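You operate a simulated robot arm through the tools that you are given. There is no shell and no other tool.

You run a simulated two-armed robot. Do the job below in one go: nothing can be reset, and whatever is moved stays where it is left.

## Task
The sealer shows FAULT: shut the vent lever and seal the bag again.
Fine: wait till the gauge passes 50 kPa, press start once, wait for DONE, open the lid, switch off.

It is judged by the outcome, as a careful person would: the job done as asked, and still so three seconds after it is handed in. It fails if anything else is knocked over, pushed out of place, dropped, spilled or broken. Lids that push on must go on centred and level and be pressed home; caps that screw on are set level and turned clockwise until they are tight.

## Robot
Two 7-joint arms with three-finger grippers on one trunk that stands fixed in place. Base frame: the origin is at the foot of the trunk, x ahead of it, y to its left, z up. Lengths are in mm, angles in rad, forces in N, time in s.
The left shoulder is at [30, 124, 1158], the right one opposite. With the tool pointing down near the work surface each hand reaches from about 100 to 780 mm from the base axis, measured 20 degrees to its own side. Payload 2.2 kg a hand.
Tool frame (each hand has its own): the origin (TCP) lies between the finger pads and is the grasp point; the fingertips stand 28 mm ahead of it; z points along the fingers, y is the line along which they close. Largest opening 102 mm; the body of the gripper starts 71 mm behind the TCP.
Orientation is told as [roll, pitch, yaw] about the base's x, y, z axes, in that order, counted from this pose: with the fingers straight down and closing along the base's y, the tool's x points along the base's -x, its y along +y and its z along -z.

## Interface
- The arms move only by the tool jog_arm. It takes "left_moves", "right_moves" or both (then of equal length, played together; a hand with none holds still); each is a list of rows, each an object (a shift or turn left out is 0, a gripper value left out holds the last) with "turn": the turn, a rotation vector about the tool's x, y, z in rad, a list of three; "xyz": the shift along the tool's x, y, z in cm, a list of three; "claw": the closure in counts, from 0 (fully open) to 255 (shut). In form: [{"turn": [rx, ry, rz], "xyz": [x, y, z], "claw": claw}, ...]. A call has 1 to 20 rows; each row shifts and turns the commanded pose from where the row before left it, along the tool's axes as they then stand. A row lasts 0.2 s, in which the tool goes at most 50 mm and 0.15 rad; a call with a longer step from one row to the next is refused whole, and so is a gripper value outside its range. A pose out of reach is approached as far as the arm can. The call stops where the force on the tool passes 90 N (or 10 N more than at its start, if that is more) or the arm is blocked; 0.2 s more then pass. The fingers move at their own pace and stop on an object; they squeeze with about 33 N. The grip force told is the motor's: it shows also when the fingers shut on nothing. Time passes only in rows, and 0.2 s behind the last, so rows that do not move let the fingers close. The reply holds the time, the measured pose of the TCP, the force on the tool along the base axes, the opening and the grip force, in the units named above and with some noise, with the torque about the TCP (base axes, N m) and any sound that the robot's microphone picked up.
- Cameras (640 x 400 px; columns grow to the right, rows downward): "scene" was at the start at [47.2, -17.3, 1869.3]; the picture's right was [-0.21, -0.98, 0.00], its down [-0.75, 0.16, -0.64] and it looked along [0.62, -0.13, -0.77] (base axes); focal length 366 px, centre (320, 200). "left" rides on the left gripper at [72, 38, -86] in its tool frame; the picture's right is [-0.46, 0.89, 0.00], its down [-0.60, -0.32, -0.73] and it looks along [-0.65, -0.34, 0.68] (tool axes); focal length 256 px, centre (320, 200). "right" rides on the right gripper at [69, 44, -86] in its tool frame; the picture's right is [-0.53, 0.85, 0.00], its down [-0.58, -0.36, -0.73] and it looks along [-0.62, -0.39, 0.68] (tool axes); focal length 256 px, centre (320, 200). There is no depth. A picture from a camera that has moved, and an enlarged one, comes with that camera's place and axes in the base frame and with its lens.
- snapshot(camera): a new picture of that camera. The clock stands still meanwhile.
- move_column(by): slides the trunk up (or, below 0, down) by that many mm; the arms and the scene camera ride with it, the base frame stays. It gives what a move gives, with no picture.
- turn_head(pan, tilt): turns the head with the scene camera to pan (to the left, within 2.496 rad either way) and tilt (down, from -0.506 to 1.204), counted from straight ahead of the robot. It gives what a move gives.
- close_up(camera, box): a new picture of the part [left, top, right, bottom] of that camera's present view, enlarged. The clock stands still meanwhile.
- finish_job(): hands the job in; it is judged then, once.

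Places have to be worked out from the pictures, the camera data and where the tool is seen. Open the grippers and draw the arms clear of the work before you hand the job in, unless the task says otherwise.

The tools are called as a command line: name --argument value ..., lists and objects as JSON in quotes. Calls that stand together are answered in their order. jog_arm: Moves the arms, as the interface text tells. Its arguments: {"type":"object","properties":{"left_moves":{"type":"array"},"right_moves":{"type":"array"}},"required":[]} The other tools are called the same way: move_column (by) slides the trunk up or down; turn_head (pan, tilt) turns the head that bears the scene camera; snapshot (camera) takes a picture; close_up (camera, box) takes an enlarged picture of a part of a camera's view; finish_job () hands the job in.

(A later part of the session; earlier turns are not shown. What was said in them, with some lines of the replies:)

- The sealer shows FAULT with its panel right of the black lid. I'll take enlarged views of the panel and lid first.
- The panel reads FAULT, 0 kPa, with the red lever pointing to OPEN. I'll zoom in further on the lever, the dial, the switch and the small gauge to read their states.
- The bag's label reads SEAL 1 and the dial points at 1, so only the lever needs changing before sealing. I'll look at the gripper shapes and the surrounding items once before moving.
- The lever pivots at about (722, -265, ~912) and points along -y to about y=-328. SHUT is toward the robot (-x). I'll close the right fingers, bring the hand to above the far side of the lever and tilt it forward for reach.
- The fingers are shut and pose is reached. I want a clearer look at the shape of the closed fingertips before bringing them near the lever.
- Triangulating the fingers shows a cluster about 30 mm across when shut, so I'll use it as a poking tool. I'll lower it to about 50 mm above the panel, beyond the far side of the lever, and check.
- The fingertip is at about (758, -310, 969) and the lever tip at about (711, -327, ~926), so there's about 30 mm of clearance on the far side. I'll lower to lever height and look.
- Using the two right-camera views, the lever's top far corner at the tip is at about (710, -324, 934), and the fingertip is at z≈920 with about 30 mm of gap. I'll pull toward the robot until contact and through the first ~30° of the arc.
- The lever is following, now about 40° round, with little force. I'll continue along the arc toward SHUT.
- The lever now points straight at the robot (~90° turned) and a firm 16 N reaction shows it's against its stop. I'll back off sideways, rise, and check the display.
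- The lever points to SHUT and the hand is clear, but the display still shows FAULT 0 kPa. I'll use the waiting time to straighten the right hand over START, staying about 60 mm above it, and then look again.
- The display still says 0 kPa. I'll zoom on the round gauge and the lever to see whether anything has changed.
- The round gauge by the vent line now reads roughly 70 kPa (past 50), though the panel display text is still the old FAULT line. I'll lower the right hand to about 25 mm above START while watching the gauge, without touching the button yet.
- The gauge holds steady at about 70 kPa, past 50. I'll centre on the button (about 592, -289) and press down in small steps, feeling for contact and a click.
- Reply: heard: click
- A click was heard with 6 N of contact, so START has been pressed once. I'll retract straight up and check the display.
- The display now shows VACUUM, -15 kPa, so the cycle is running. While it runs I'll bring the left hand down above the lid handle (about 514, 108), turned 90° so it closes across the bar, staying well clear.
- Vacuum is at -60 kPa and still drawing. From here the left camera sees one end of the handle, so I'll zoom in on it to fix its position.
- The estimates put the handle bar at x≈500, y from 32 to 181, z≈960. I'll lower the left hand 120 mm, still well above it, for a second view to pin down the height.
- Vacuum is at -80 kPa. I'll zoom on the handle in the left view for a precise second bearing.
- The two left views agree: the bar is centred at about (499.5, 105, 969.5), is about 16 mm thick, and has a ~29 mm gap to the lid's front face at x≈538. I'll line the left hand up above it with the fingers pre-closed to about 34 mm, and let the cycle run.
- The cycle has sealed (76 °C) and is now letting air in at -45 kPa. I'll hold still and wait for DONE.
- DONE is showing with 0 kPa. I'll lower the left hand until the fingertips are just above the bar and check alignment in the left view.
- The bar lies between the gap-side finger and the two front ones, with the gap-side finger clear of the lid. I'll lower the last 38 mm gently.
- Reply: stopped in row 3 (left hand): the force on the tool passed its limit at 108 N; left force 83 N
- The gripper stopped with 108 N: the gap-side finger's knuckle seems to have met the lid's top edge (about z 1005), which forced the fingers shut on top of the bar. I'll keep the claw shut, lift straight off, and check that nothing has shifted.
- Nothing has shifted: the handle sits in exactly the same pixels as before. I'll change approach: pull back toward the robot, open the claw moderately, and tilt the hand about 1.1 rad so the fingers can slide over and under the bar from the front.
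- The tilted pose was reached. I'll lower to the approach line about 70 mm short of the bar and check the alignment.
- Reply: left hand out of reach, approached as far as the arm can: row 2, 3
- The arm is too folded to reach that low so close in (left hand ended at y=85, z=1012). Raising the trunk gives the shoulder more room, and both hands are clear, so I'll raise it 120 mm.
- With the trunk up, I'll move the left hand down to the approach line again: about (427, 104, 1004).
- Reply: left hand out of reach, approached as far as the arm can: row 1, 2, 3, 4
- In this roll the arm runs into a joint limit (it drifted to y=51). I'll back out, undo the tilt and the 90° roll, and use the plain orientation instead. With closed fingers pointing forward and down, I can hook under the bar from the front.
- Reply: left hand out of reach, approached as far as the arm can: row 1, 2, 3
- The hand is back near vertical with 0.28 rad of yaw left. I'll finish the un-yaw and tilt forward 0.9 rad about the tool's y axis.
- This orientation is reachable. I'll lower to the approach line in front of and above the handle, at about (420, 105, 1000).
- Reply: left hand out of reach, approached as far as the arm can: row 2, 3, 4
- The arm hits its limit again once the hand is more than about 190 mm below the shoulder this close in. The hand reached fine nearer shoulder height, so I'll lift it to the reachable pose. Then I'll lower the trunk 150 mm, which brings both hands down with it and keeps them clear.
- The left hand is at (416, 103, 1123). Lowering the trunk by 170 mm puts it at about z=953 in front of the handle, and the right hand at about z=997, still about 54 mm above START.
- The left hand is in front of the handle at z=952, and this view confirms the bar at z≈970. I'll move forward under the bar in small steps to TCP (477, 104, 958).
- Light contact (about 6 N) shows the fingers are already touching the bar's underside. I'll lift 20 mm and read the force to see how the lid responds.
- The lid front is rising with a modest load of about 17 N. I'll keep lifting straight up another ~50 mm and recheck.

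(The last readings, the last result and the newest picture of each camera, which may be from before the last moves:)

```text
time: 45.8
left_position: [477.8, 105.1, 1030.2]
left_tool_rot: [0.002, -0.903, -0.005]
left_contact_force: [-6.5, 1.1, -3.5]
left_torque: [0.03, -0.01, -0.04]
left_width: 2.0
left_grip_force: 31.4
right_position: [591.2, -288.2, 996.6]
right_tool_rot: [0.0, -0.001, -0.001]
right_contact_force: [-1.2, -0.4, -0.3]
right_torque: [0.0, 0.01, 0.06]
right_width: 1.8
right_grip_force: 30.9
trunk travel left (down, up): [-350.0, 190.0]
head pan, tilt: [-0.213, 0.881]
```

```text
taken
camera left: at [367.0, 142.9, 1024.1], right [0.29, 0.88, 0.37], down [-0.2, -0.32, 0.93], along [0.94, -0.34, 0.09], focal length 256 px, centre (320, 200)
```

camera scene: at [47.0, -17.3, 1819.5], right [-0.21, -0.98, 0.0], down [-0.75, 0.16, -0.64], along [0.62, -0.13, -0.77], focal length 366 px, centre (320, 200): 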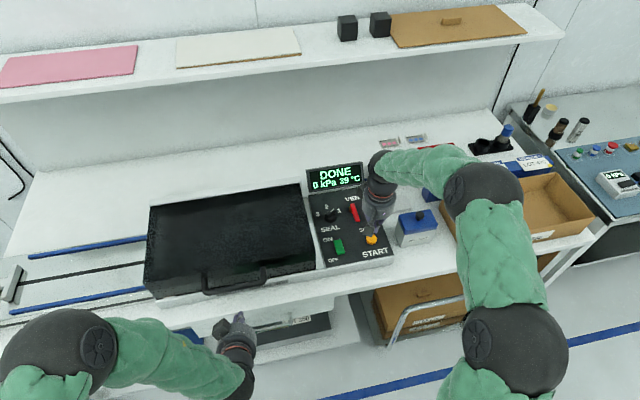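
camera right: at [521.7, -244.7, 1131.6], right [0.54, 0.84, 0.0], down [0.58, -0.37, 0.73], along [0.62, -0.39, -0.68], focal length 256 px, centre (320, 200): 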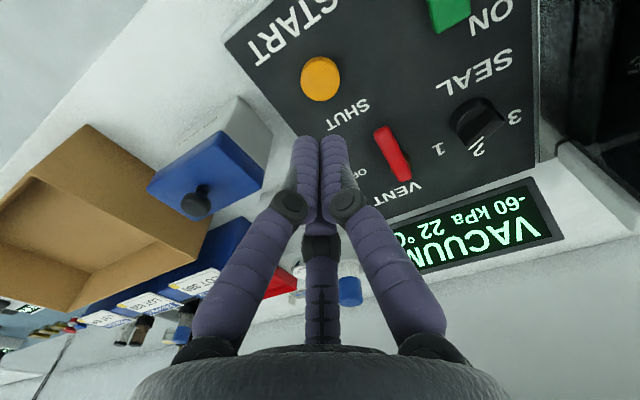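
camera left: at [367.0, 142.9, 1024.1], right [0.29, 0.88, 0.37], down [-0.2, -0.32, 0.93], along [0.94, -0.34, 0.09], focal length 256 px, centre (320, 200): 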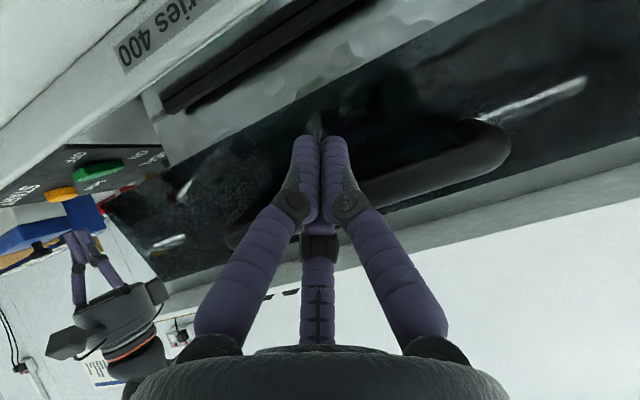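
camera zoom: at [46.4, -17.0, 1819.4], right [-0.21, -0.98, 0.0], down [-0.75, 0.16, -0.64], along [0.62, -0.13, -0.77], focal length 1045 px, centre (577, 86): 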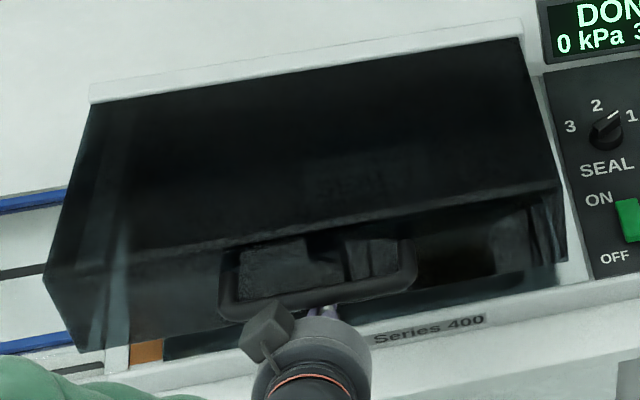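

The lid is swinging up smoothly and the load is falling. Working back, the hinge is near (785, z≈1005), so I'll follow that arc up to about 45°.

jog_arm --left_moves '[{"xyz": [-1.78, 0, -0.78]}, {"xyz": [-1.78, 0, -0.78]}, {"xyz": [-1.78, 0, -0.78]}, {"xyz": [-1.78, 0, -0.78]}, {"xyz": [-1.86, 0, -0.27]}, {"xyz": [-1.86, 0, -0.27]}, {"xyz": [-1.86, 0, -0.27]}, {"xyz": [-1.86, 0, -0.27]}, {}]'

snapshot --camera "scene"

snapshot --camera "left"

snapshot --camera "right"

```text
time: 47.8
left_position: [536.2, 103.5, 1167.6]
left_tool_rot: [0.003, -0.903, -0.006]
left_contact_force: [-2.8, 2.4, -3.3]
left_torque: [-0.04, -0.02, 0.0]
left_width: 2.1
left_grip_force: 31.6
right_position: [591.7, -288.4, 996.9]
right_tool_rot: [-0.001, 0.0, 0.0]
right_contact_force: [0.0, 0.0, 0.1]
right_torque: [-0.01, -0.03, -0.01]
right_width: 2.1
right_grip_force: 31.1
trunk travel left (down, up): [-350.0, 190.0]
head pan, tilt: [-0.213, 0.881]
```

```text
taken
camera scene: at [47.0, -16.7, 1819.4], right [-0.21, -0.98, 0.0], down [-0.75, 0.16, -0.64], along [0.62, -0.13, -0.77], focal length 366 px, centre (320, 200)
```

scene: 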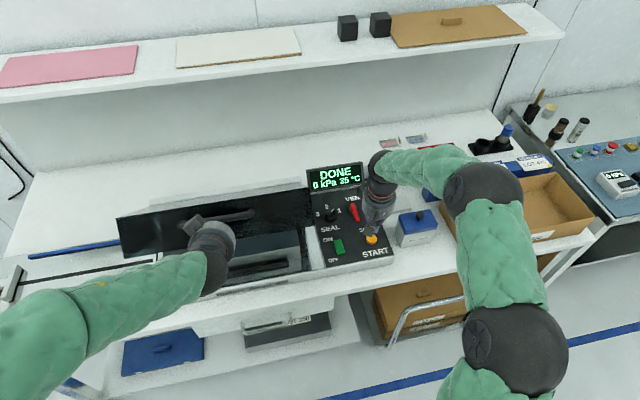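

```text
taken
camera left: at [424.2, 142.0, 1162.7], right [0.29, 0.88, 0.37], down [-0.2, -0.32, 0.93], along [0.94, -0.34, 0.08], focal length 256 px, centre (320, 200)
```

left: 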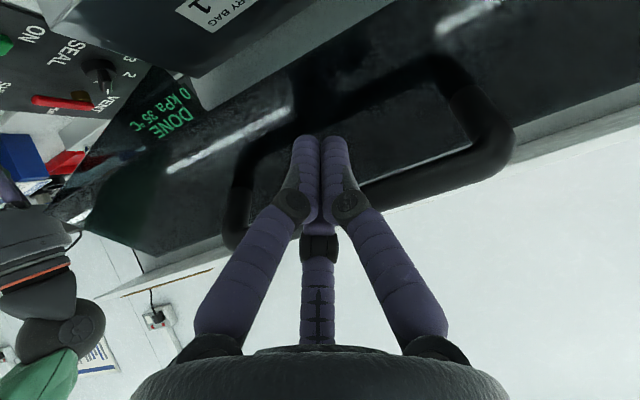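

```text
taken
camera right: at [521.9, -244.4, 1081.6], right [0.54, 0.84, 0.0], down [0.58, -0.36, 0.73], along [0.62, -0.39, -0.68], focal length 256 px, centre (320, 200)
```

right: 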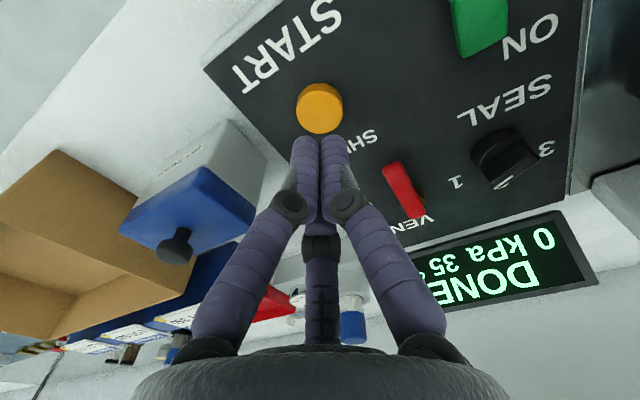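

The lid is at about 45° with only 4 N of load. I'll carry on along the arc to about 70°.

jog_arm --left_moves '[{"xyz": [-1.9, 0, 0.08]}, {"xyz": [-1.9, 0, 0.08]}, {"xyz": [-1.9, 0, 0.08]}, {"xyz": [-1.9, 0, 0.08]}, {"xyz": [-1.57, 0, 0.5]}, {"xyz": [-1.57, 0, 0.5]}, {"xyz": [-1.57, 0, 0.5]}, {}]'

snapshot --camera "scene"

snapshot --camera "left"

```text
time: 49.6
left_position: [626.3, 102.0, 1253.6]
left_tool_rot: [0.005, -0.902, -0.008]
left_contact_force: [-2.1, -1.0, -5.9]
left_torque: [0.02, 0.06, 0.01]
left_width: 1.9
left_grip_force: 31.3
right_position: [591.3, -288.0, 997.5]
right_tool_rot: [0.0, 0.001, -0.001]
right_contact_force: [-0.7, 0.9, -0.1]
right_torque: [-0.02, -0.01, 0.01]
right_width: 2.0
right_grip_force: 31.2
trunk travel left (down, up): [-350.0, 190.0]
head pan, tilt: [-0.213, 0.881]
```

```text
taken
camera scene: at [47.3, -17.4, 1819.3], right [-0.21, -0.98, 0.0], down [-0.75, 0.16, -0.64], along [0.62, -0.13, -0.77], focal length 366 px, centre (320, 200)
```

scene: 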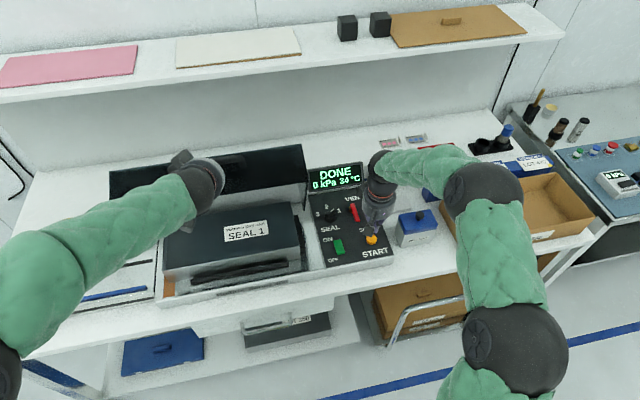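

```text
taken
camera left: at [514.5, 140.9, 1247.9], right [0.29, 0.88, 0.37], down [-0.2, -0.32, 0.93], along [0.94, -0.34, 0.08], focal length 256 px, centre (320, 200)
```

left: 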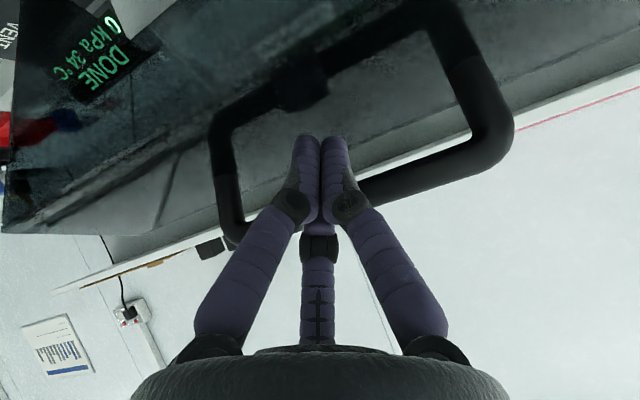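

The lid is about 68° open with about 6 N of load, and the sealed bag is visible inside. I'll nudge it a little further and watch for a hinge stop.

jog_arm --left_moves '[{"xyz": [-1.4, 0, 0.6]}, {"xyz": [-1.4, 0, 0.6]}, {"xyz": [-1.4, 0, 0.6]}, {}]'

snapshot --camera "left"

snapshot --camera "scene"

```text
time: 50.6
left_position: [667.4, 104.4, 1274.8]
left_tool_rot: [0.005, -0.898, -0.008]
left_contact_force: [-2.5, -1.1, -7.1]
left_torque: [0.05, 0.11, 0.0]
left_width: 2.3
left_grip_force: 31.9
right_position: [591.7, -288.0, 996.4]
right_tool_rot: [0.0, 0.0, 0.0]
right_contact_force: [0.0, -0.4, 0.3]
right_torque: [-0.03, -0.02, -0.01]
right_width: 2.3
right_grip_force: 31.3
trunk travel left (down, up): [-350.0, 190.0]
head pan, tilt: [-0.213, 0.881]
```

```text
taken
camera left: at [555.4, 142.9, 1269.6], right [0.29, 0.88, 0.37], down [-0.2, -0.32, 0.93], along [0.94, -0.34, 0.08], focal length 256 px, centre (320, 200)
```

left: 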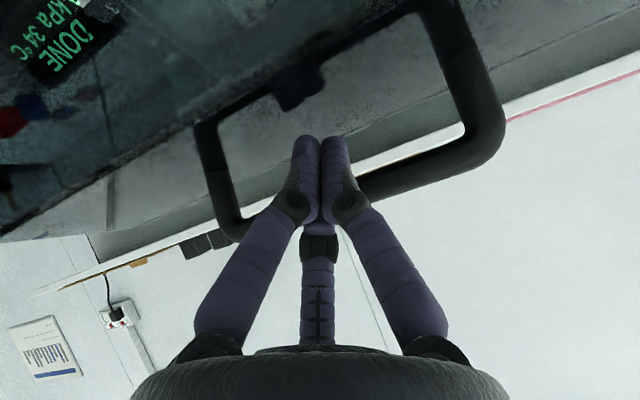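

```text
taken
camera scene: at [47.7, -17.3, 1819.3], right [-0.21, -0.98, 0.0], down [-0.75, 0.16, -0.64], along [0.62, -0.13, -0.77], focal length 366 px, centre (320, 200)
```

scene: 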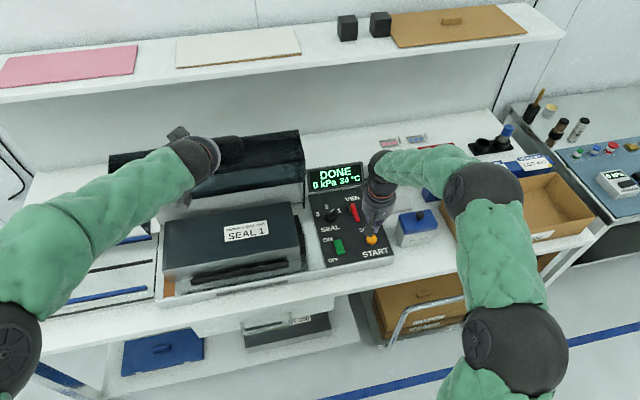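

The lid is at about 78°. I'll test whether it holds itself by easing the hand back down about 10 mm along the arc and reading the force.

jog_arm --left_moves '[{"xyz": [0.5, 0, -0.2]}, {"xyz": [0.5, 0, -0.2]}, {}, {}]'

snapshot --camera "left"

```text
time: 51.6
left_position: [658.6, 103.5, 1267.6]
left_tool_rot: [0.005, -0.902, -0.008]
left_contact_force: [0.2, -0.3, 0.4]
left_torque: [0.01, -0.01, -0.03]
left_width: 2.0
left_grip_force: 31.4
right_position: [591.2, -288.3, 997.8]
right_tool_rot: [-0.002, 0.001, 0.0]
right_contact_force: [0.0, 0.6, -0.1]
right_torque: [-0.01, 0.04, -0.01]
right_width: 2.1
right_grip_force: 31.4
trunk travel left (down, up): [-350.0, 190.0]
head pan, tilt: [-0.213, 0.881]
```

```text
taken
camera left: at [546.3, 142.0, 1264.0], right [0.29, 0.88, 0.37], down [-0.2, -0.32, 0.93], along [0.94, -0.34, 0.08], focal length 256 px, centre (320, 200)
```

left: 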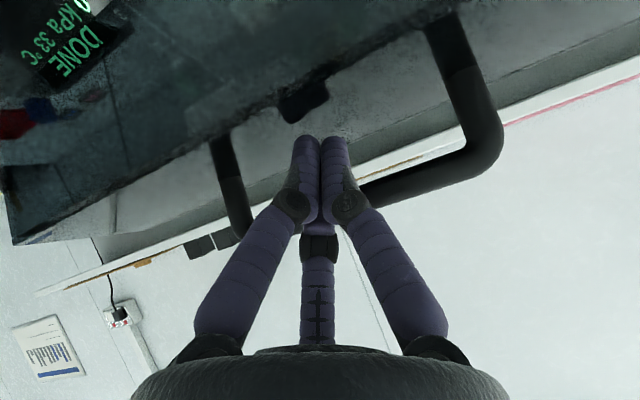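

The force is zero, so the lid is holding itself. I'll back the hand away a bit further, still below the bar as a safeguard, wait, and look again for creep.

jog_arm --left_moves '[{"xyz": [1.0, 0, -1.0]}, {"xyz": [1.0, 0, -1.0]}, {}, {}, {}, {}, {}]'

snapshot --camera "left"

snapshot --camera "scene"

```text
time: 53.2
left_position: [629.7, 103.8, 1266.5]
left_tool_rot: [0.005, -0.898, -0.007]
left_contact_force: [-0.1, 0.9, 0.0]
left_torque: [0.03, -0.01, 0.01]
left_width: 2.1
left_grip_force: 32.0
right_position: [590.3, -287.8, 996.8]
right_tool_rot: [0.001, 0.001, 0.0]
right_contact_force: [0.1, -0.7, 0.4]
right_torque: [-0.02, 0.01, 0.0]
right_width: 2.1
right_grip_force: 31.6
trunk travel left (down, up): [-350.0, 190.0]
head pan, tilt: [-0.213, 0.881]
```

```text
taken
camera left: at [517.7, 141.6, 1261.3], right [0.29, 0.88, 0.37], down [-0.2, -0.32, 0.93], along [0.94, -0.34, 0.08], focal length 256 px, centre (320, 200)
```

left: 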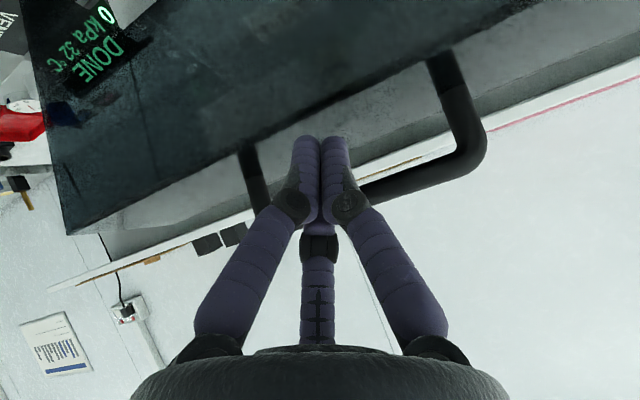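

```text
taken
camera scene: at [47.3, -17.3, 1819.3], right [-0.21, -0.98, 0.0], down [-0.75, 0.16, -0.64], along [0.62, -0.13, -0.77], focal length 366 px, centre (320, 200)
```

scene: 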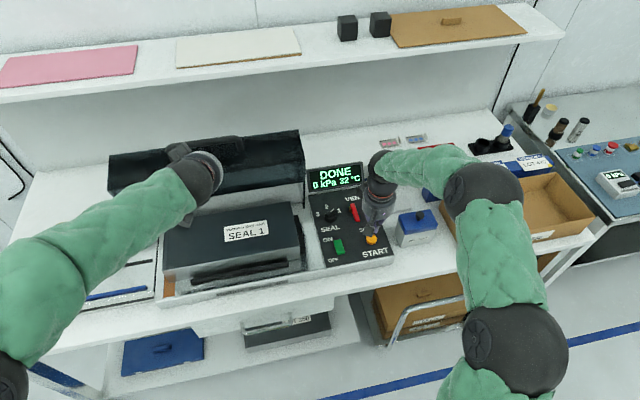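

The lid stays put at about 78°. I'll withdraw the left hand well back from the lid, and shift the right hand above the power switch (about 595, -193), staying 50 mm or more above it.

jog_arm --left_moves '[{"xyz": [2.49, 0, -3.13]}, {"xyz": [2.49, 0, -3.13]}, {"xyz": [2.49, 0, -3.13]}, {"xyz": [2.49, 0, -3.13]}, {}]' --right_moves '[{"xyz": [0, 0, -2]}, {"xyz": [0.5, 3, 0]}, {"xyz": [0.5, 3, 0]}, {"xyz": [0.5, 2, 0]}, {}]'

snapshot --camera "right"

close_up --camera "scene" --box '[300, 190, 400, 280]'

snapshot --camera "scene"

```text
time: 54.4
left_position: [471.8, 102.7, 1265.1]
left_tool_rot: [0.005, -0.901, -0.009]
left_contact_force: [0.4, 0.4, -0.2]
left_torque: [0.0, 0.05, -0.01]
left_width: 2.3
left_grip_force: 31.9
right_position: [576.2, -208.2, 1016.7]
right_tool_rot: [-0.001, 0.001, -0.001]
right_contact_force: [1.4, -0.6, -0.7]
right_torque: [0.04, 0.01, 0.01]
right_width: 2.0
right_grip_force: 31.1
trunk travel left (down, up): [-350.0, 190.0]
head pan, tilt: [-0.213, 0.881]
```

```text
taken
camera right: at [507.2, -164.5, 1101.3], right [0.54, 0.84, 0.0], down [0.58, -0.37, 0.73], along [0.62, -0.39, -0.68], focal length 256 px, centre (320, 200)
```

right: 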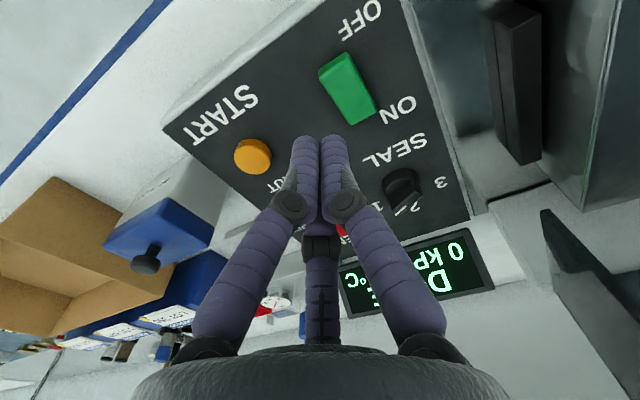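

```text
4.44 times, centred on (350, 235) of scene
camera zoom: at [48.7, -18.1, 1819.3], right [-0.21, -0.98, 0.0], down [-0.75, 0.16, -0.64], along [0.62, -0.13, -0.77], focal length 1625 px, centre (187, 44)
```

zoom: 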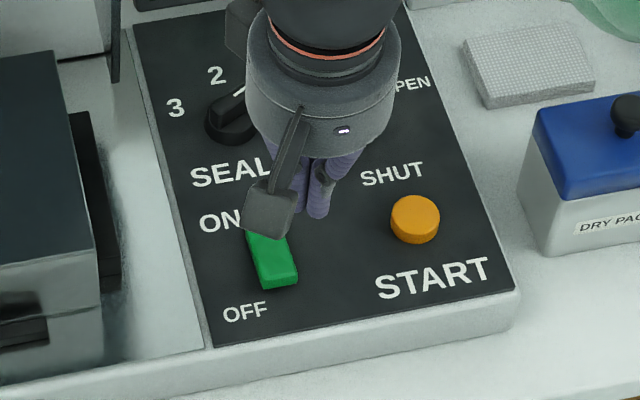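

```text
taken
camera scene: at [48.7, -18.1, 1819.3], right [-0.21, -0.98, 0.0], down [-0.75, 0.16, -0.64], along [0.62, -0.13, -0.77], focal length 366 px, centre (320, 200)
```

scene: 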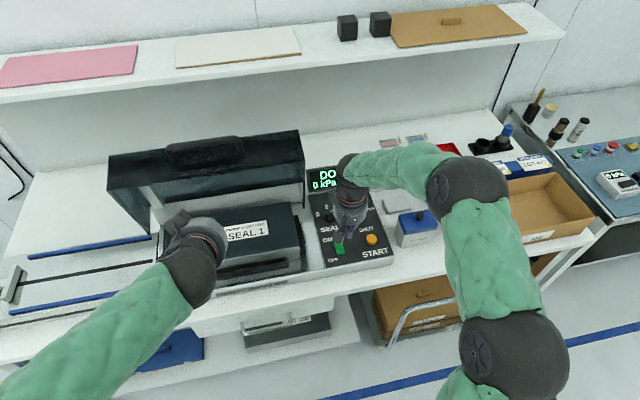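

From the right view the rocker runs x≈565–614 at y≈-191, with the OFF end nearest the robot and raised. I'll position the tip over x≈570, y≈-191 and come down to just above it.

jog_arm --right_moves '[{"xyz": [0.6, 1.7, 0]}, {"xyz": [0, 0, 2.0]}, {"xyz": [0, 0, 2.0]}, {"xyz": [0, 0, 1.0]}, {}]'

snapshot --camera "right"

close_up --camera "scene" --box '[300, 190, 400, 280]'

```text
time: 55.6
left_position: [470.5, 102.6, 1265.0]
left_tool_rot: [0.003, -0.901, -0.007]
left_contact_force: [-0.6, 0.2, 1.0]
left_torque: [-0.02, -0.01, 0.03]
left_width: 1.8
left_grip_force: 31.9
right_position: [569.7, -189.8, 966.5]
right_tool_rot: [0.0, 0.0, -0.001]
right_contact_force: [0.8, 0.0, 0.8]
right_torque: [0.02, 0.0, 0.0]
right_width: 2.1
right_grip_force: 31.5
trunk travel left (down, up): [-350.0, 190.0]
head pan, tilt: [-0.213, 0.881]
```

```text
taken
camera right: at [500.7, -147.0, 1051.2], right [0.54, 0.84, 0.0], down [0.58, -0.36, 0.73], along [0.62, -0.39, -0.68], focal length 256 px, centre (320, 200)
```

right: 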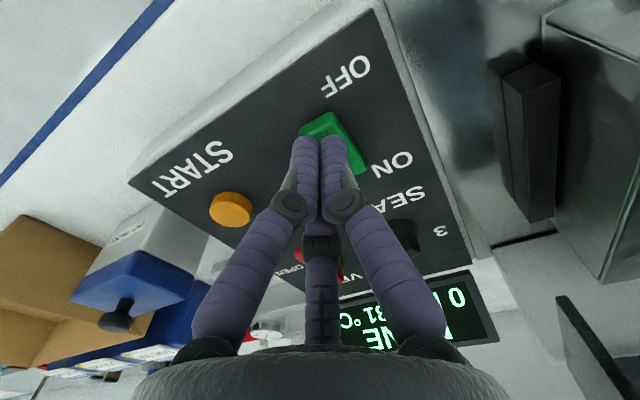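

```text
4.44 times, centred on (350, 235) of scene
camera zoom: at [46.8, -17.0, 1819.4], right [-0.21, -0.98, 0.0], down [-0.75, 0.16, -0.64], along [0.62, -0.13, -0.77], focal length 1625 px, centre (187, 44)
```

zoom: 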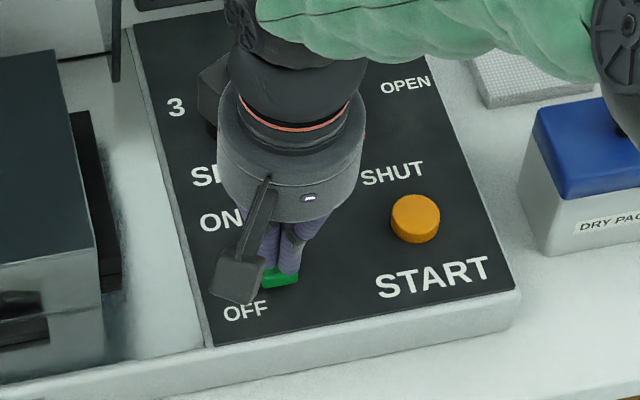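

The tip is directly over the OFF end, about 7 mm inside it. I'll press down in small steps and listen for the click.

jog_arm --right_moves '[{"xyz": [0, 0, 1.0]}, {"xyz": [0, 0, 0.4]}, {"xyz": [0, 0, 0.4]}, {"xyz": [0, 0, 0.3]}]'

```text
time: 56.6
left_position: [466.9, 104.1, 1267.4]
left_tool_rot: [0.003, -0.902, -0.007]
left_contact_force: [-0.2, 0.2, -0.4]
left_torque: [0.0, 0.01, -0.04]
left_width: 2.1
left_grip_force: 31.3
right_position: [568.5, -190.2, 950.5]
right_tool_rot: [-0.003, -0.007, -0.003]
right_contact_force: [-14.1, 3.8, 35.5]
right_torque: [-0.11, -0.14, 0.08]
right_width: 1.9
right_grip_force: 30.8
trunk travel left (down, up): [-350.0, 190.0]
head pan, tilt: [-0.213, 0.881]
```

There are 35 N on the tip and no click yet. I'll look before pressing any harder.

snapshot --camera "right"

close_up --camera "scene" --box '[300, 190, 400, 280]'

close_up --camera "right" --box '[270, 70, 390, 180]'

```text
taken
camera right: at [499.0, -146.8, 1034.8], right [0.54, 0.84, 0.0], down [0.57, -0.36, 0.74], along [0.62, -0.39, -0.68], focal length 256 px, centre (320, 200)
```

right: 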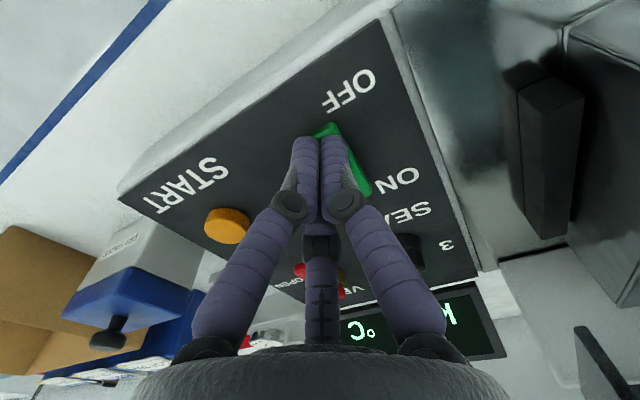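

```text
4.44 times, centred on (350, 235) of scene
camera zoom: at [41.4, -15.5, 1819.9], right [-0.21, -0.98, 0.0], down [-0.75, 0.16, -0.64], along [0.62, -0.14, -0.77], focal length 1625 px, centre (187, 44)
```

zoom: 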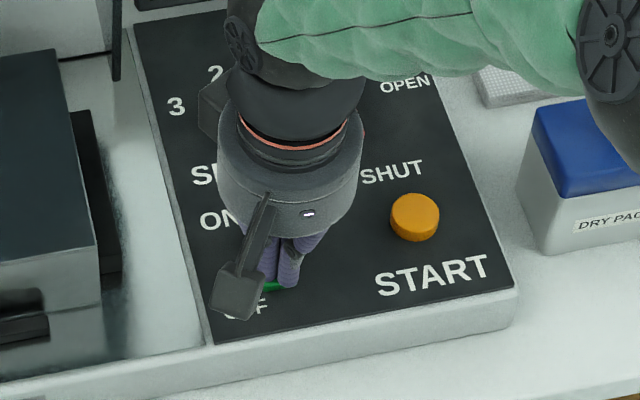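

```text
3.64 times, centred on (330, 125) of right
camera zoom: at [499.0, -146.8, 1034.8], right [0.54, 0.84, 0.0], down [0.57, -0.36, 0.74], along [0.62, -0.39, -0.68], focal length 931 px, centre (284, 473)
```

zoom: 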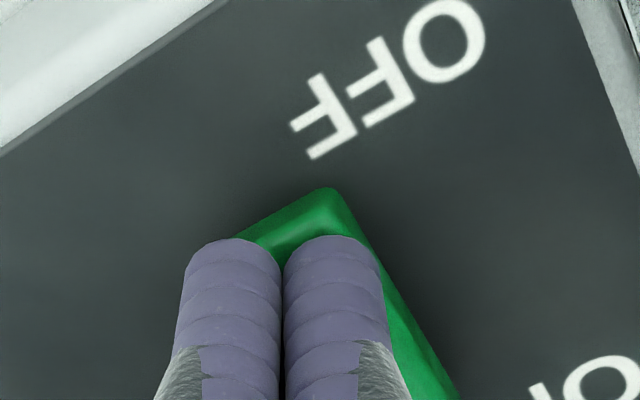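

The tip is squarely on the switch's OFF half, but the readout seems still lit. I'll lift off and inspect the rocker's tilt closely before choosing where to press.

jog_arm --right_moves '[{"xyz": [0, 0, -2.0]}, {"xyz": [0, 0, -2.5]}, {"xyz": [1.5, -3, 0]}, {"xyz": [0, -3, 0]}, {}]'

snapshot --camera "right"

close_up --camera "scene" --box '[320, 230, 370, 270]'

close_up --camera "scene" --box '[290, 160, 410, 280]'

```text
time: 57.8
left_position: [470.9, 103.2, 1264.8]
left_tool_rot: [0.005, -0.899, -0.008]
left_contact_force: [-0.4, -0.2, 0.9]
left_torque: [0.02, -0.02, -0.02]
left_width: 1.9
left_grip_force: 31.6
right_position: [556.3, -251.0, 990.1]
right_tool_rot: [0.0, 0.001, 0.001]
right_contact_force: [0.6, -0.1, 0.5]
right_torque: [0.03, 0.0, 0.03]
right_width: 2.0
right_grip_force: 31.4
trunk travel left (down, up): [-350.0, 190.0]
head pan, tilt: [-0.213, 0.881]
```

```text
taken
camera right: at [487.0, -208.0, 1075.0], right [0.53, 0.84, 0.0], down [0.58, -0.36, 0.73], along [0.62, -0.39, -0.68], focal length 256 px, centre (320, 200)
```

right: 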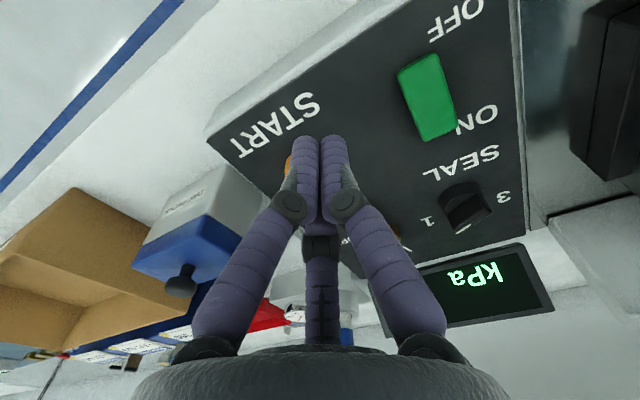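

```text
10.00 times, centred on (345, 250) of scene
camera zoom: at [47.2, -17.0, 1819.3], right [-0.21, -0.98, 0.0], down [-0.75, 0.16, -0.64], along [0.62, -0.13, -0.77], focal length 3657 px, centre (70, -300)
```

zoom: 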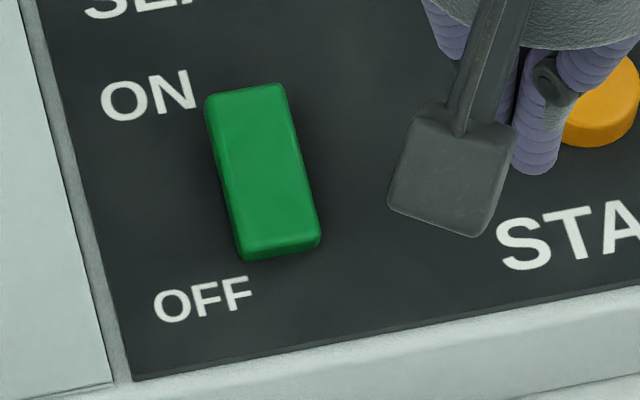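

```text
3.33 times, centred on (350, 220) of scene
camera zoom: at [47.2, -17.0, 1819.3], right [-0.21, -0.98, 0.0], down [-0.75, 0.16, -0.64], along [0.62, -0.13, -0.77], focal length 1219 px, centre (220, 133)
```

zoom: 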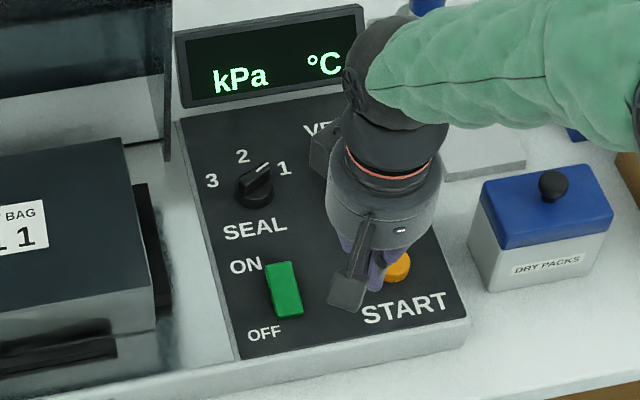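

The rocker's OFF end is now down, and the display has dropped its status and numbers (only the fixed "kPa °C" legend remains), so the sealer is off. I'll raise both arms clear and then open the grippers.

jog_arm --left_moves '[{"xyz": [-3.13, 0, -2.49]}, {"xyz": [-3.13, 0, -2.49]}, {"xyz": [-3.13, 0, -2.49]}, {"xyz": [-3.13, 0, -2.49]}, {"claw": 0}, {}, {}]' --right_moves '[{"xyz": [0, 0, -4]}, {"xyz": [0, 0, -4]}, {"xyz": [2, 0, -4]}, {"xyz": [3, 0, -4]}, {"xyz": [3, 0, -3], "claw": 0}, {"xyz": [0, 0, -3]}, {}]'

snapshot --camera "scene"

close_up --camera "scene" --box '[290, 160, 410, 280]'

snapshot --camera "left"

snapshot --camera "right"

```text
time: 59.4
left_position: [469.4, 103.2, 1424.5]
left_tool_rot: [0.005, -0.899, -0.006]
left_contact_force: [-0.1, -0.3, -0.4]
left_torque: [0.0, 0.01, 0.01]
left_width: 101.8
left_grip_force: 0.2
right_position: [475.6, -251.2, 1212.1]
right_tool_rot: [0.001, -0.001, -0.001]
right_contact_force: [-0.7, 1.8, -0.1]
right_torque: [0.02, 0.02, 0.02]
right_width: 101.7
right_grip_force: 0.0
trunk travel left (down, up): [-350.0, 190.0]
head pan, tilt: [-0.213, 0.881]
```

```text
taken
camera scene: at [47.1, -17.5, 1819.3], right [-0.21, -0.98, 0.0], down [-0.75, 0.16, -0.64], along [0.62, -0.13, -0.77], focal length 366 px, centre (320, 200)
```

scene: 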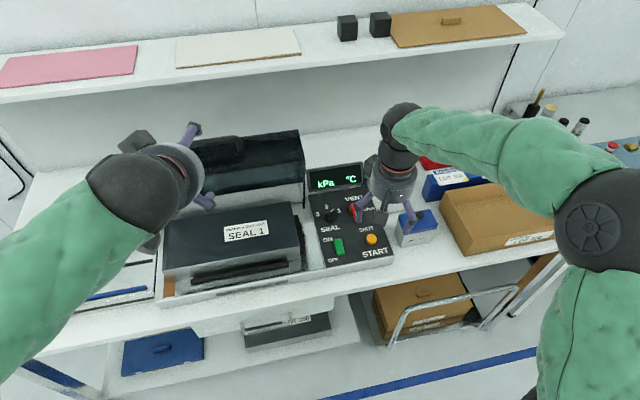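

```text
3.33 times, centred on (350, 220) of scene
camera zoom: at [47.1, -17.5, 1819.3], right [-0.21, -0.98, 0.0], down [-0.75, 0.16, -0.64], along [0.62, -0.13, -0.77], focal length 1219 px, centre (220, 133)
```

zoom: 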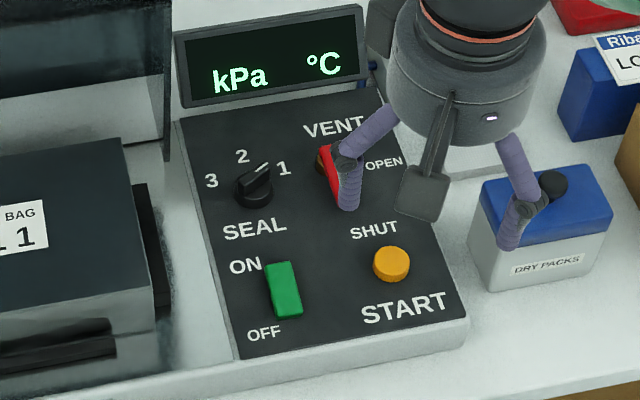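

```text
taken
camera left: at [357.7, 141.3, 1420.9], right [0.29, 0.88, 0.37], down [-0.2, -0.32, 0.93], along [0.94, -0.34, 0.08], focal length 256 px, centre (320, 200)
```

left: 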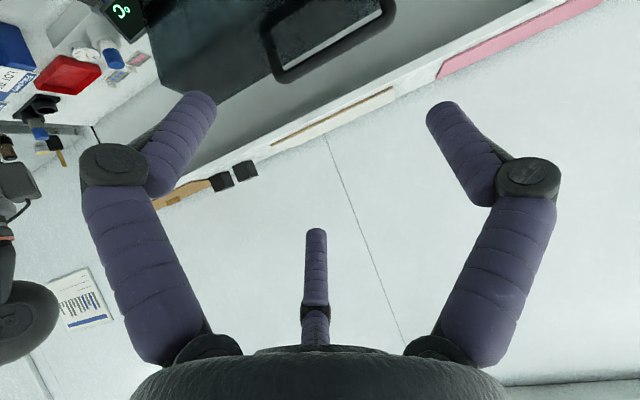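

```text
taken
camera right: at [405.3, -207.4, 1296.3], right [0.54, 0.84, 0.0], down [0.58, -0.37, 0.73], along [0.62, -0.39, -0.68], focal length 256 px, centre (320, 200)
```

right: 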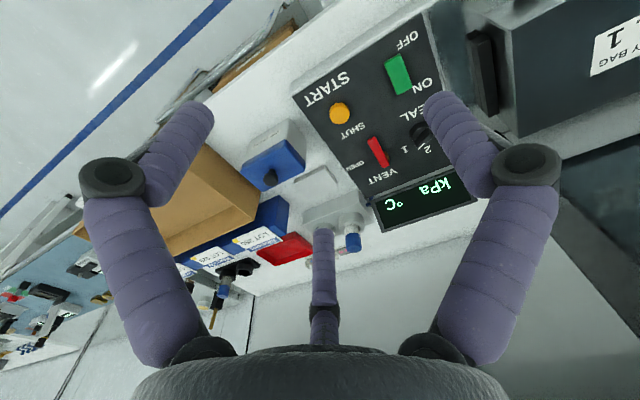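

Both arms are clear with grippers open, the lid is open, the display is off and the lever still points to SHUT. I'll wait 2 s and do one last check that nothing moves.

jog_arm --left_moves '[{}, {}, {}, {}, {}, {}, {}, {}, {}, {}]'

snapshot --camera "scene"

close_up --camera "right" --box '[280, 20, 480, 240]'

```text
time: 61.6
left_position: [469.0, 102.6, 1426.5]
left_tool_rot: [0.005, -0.9, -0.008]
left_contact_force: [0.2, -0.5, -0.4]
left_torque: [0.04, 0.0, -0.03]
left_width: 101.9
left_grip_force: 0.0
right_position: [474.2, -250.0, 1210.3]
right_tool_rot: [-0.001, 0.0, -0.003]
right_contact_force: [0.3, -0.6, 1.2]
right_torque: [-0.01, 0.0, -0.02]
right_width: 102.2
right_grip_force: 0.1
trunk travel left (down, up): [-350.0, 190.0]
head pan, tilt: [-0.213, 0.881]
```

```text
taken
camera scene: at [47.1, -17.2, 1819.3], right [-0.21, -0.98, 0.0], down [-0.75, 0.16, -0.64], along [0.62, -0.13, -0.77], focal length 366 px, centre (320, 200)
```

scene: 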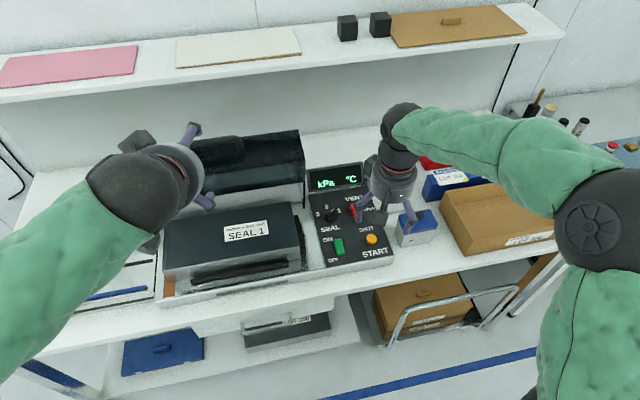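

```text
1.82 times, centred on (380, 130) of right
camera zoom: at [405.5, -207.3, 1296.1], right [0.54, 0.84, 0.0], down [0.58, -0.37, 0.73], along [0.62, -0.39, -0.68], focal length 465 px, centre (211, 327)
```

zoom: 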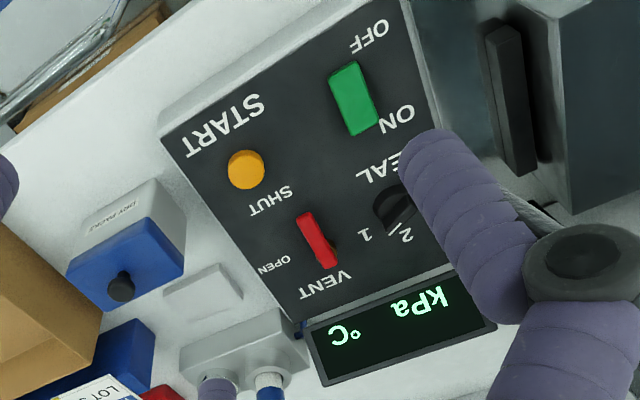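

The lid hasn't moved, the lever is at SHUT, the switch is at OFF, the sealed bag is in place and everything around the sealer is undisturbed. I'll hand the job in.

finish_job

```text
The job is handed in.
```

The bag has been resealed: the sealer ran a full cycle to DONE after I shut the vent lever. The lid is now open and the machine is switched off.

- **Vent lever:** turned from OPEN to SHUT, up against its stop.
- **Gauge:** the round gauge by the vent line read about 70 kPa before I pressed START. The panel display still showed the old "FAULT 0 kPa" line at that point.
- **START:** pressed once; I heard one click. The display then went from VACUUM to AIR IN to DONE.
- **Lid:** opened to about 78°, and it stays there without being held.
- **Power switch:** the OFF end is pressed down. The display now shows only its fixed "kPa °C" legend, with no status or numbers.

**Hard contact:** on my first try at the handle, the left gripper struck the handle or lid edge at 108 N and stopped itself. The handle was in the same place afterwards and I saw nothing moved or damaged. I then opened the lid by hooking under the handle from the front.

Both grippers are open and both arms are clear of the sealer.
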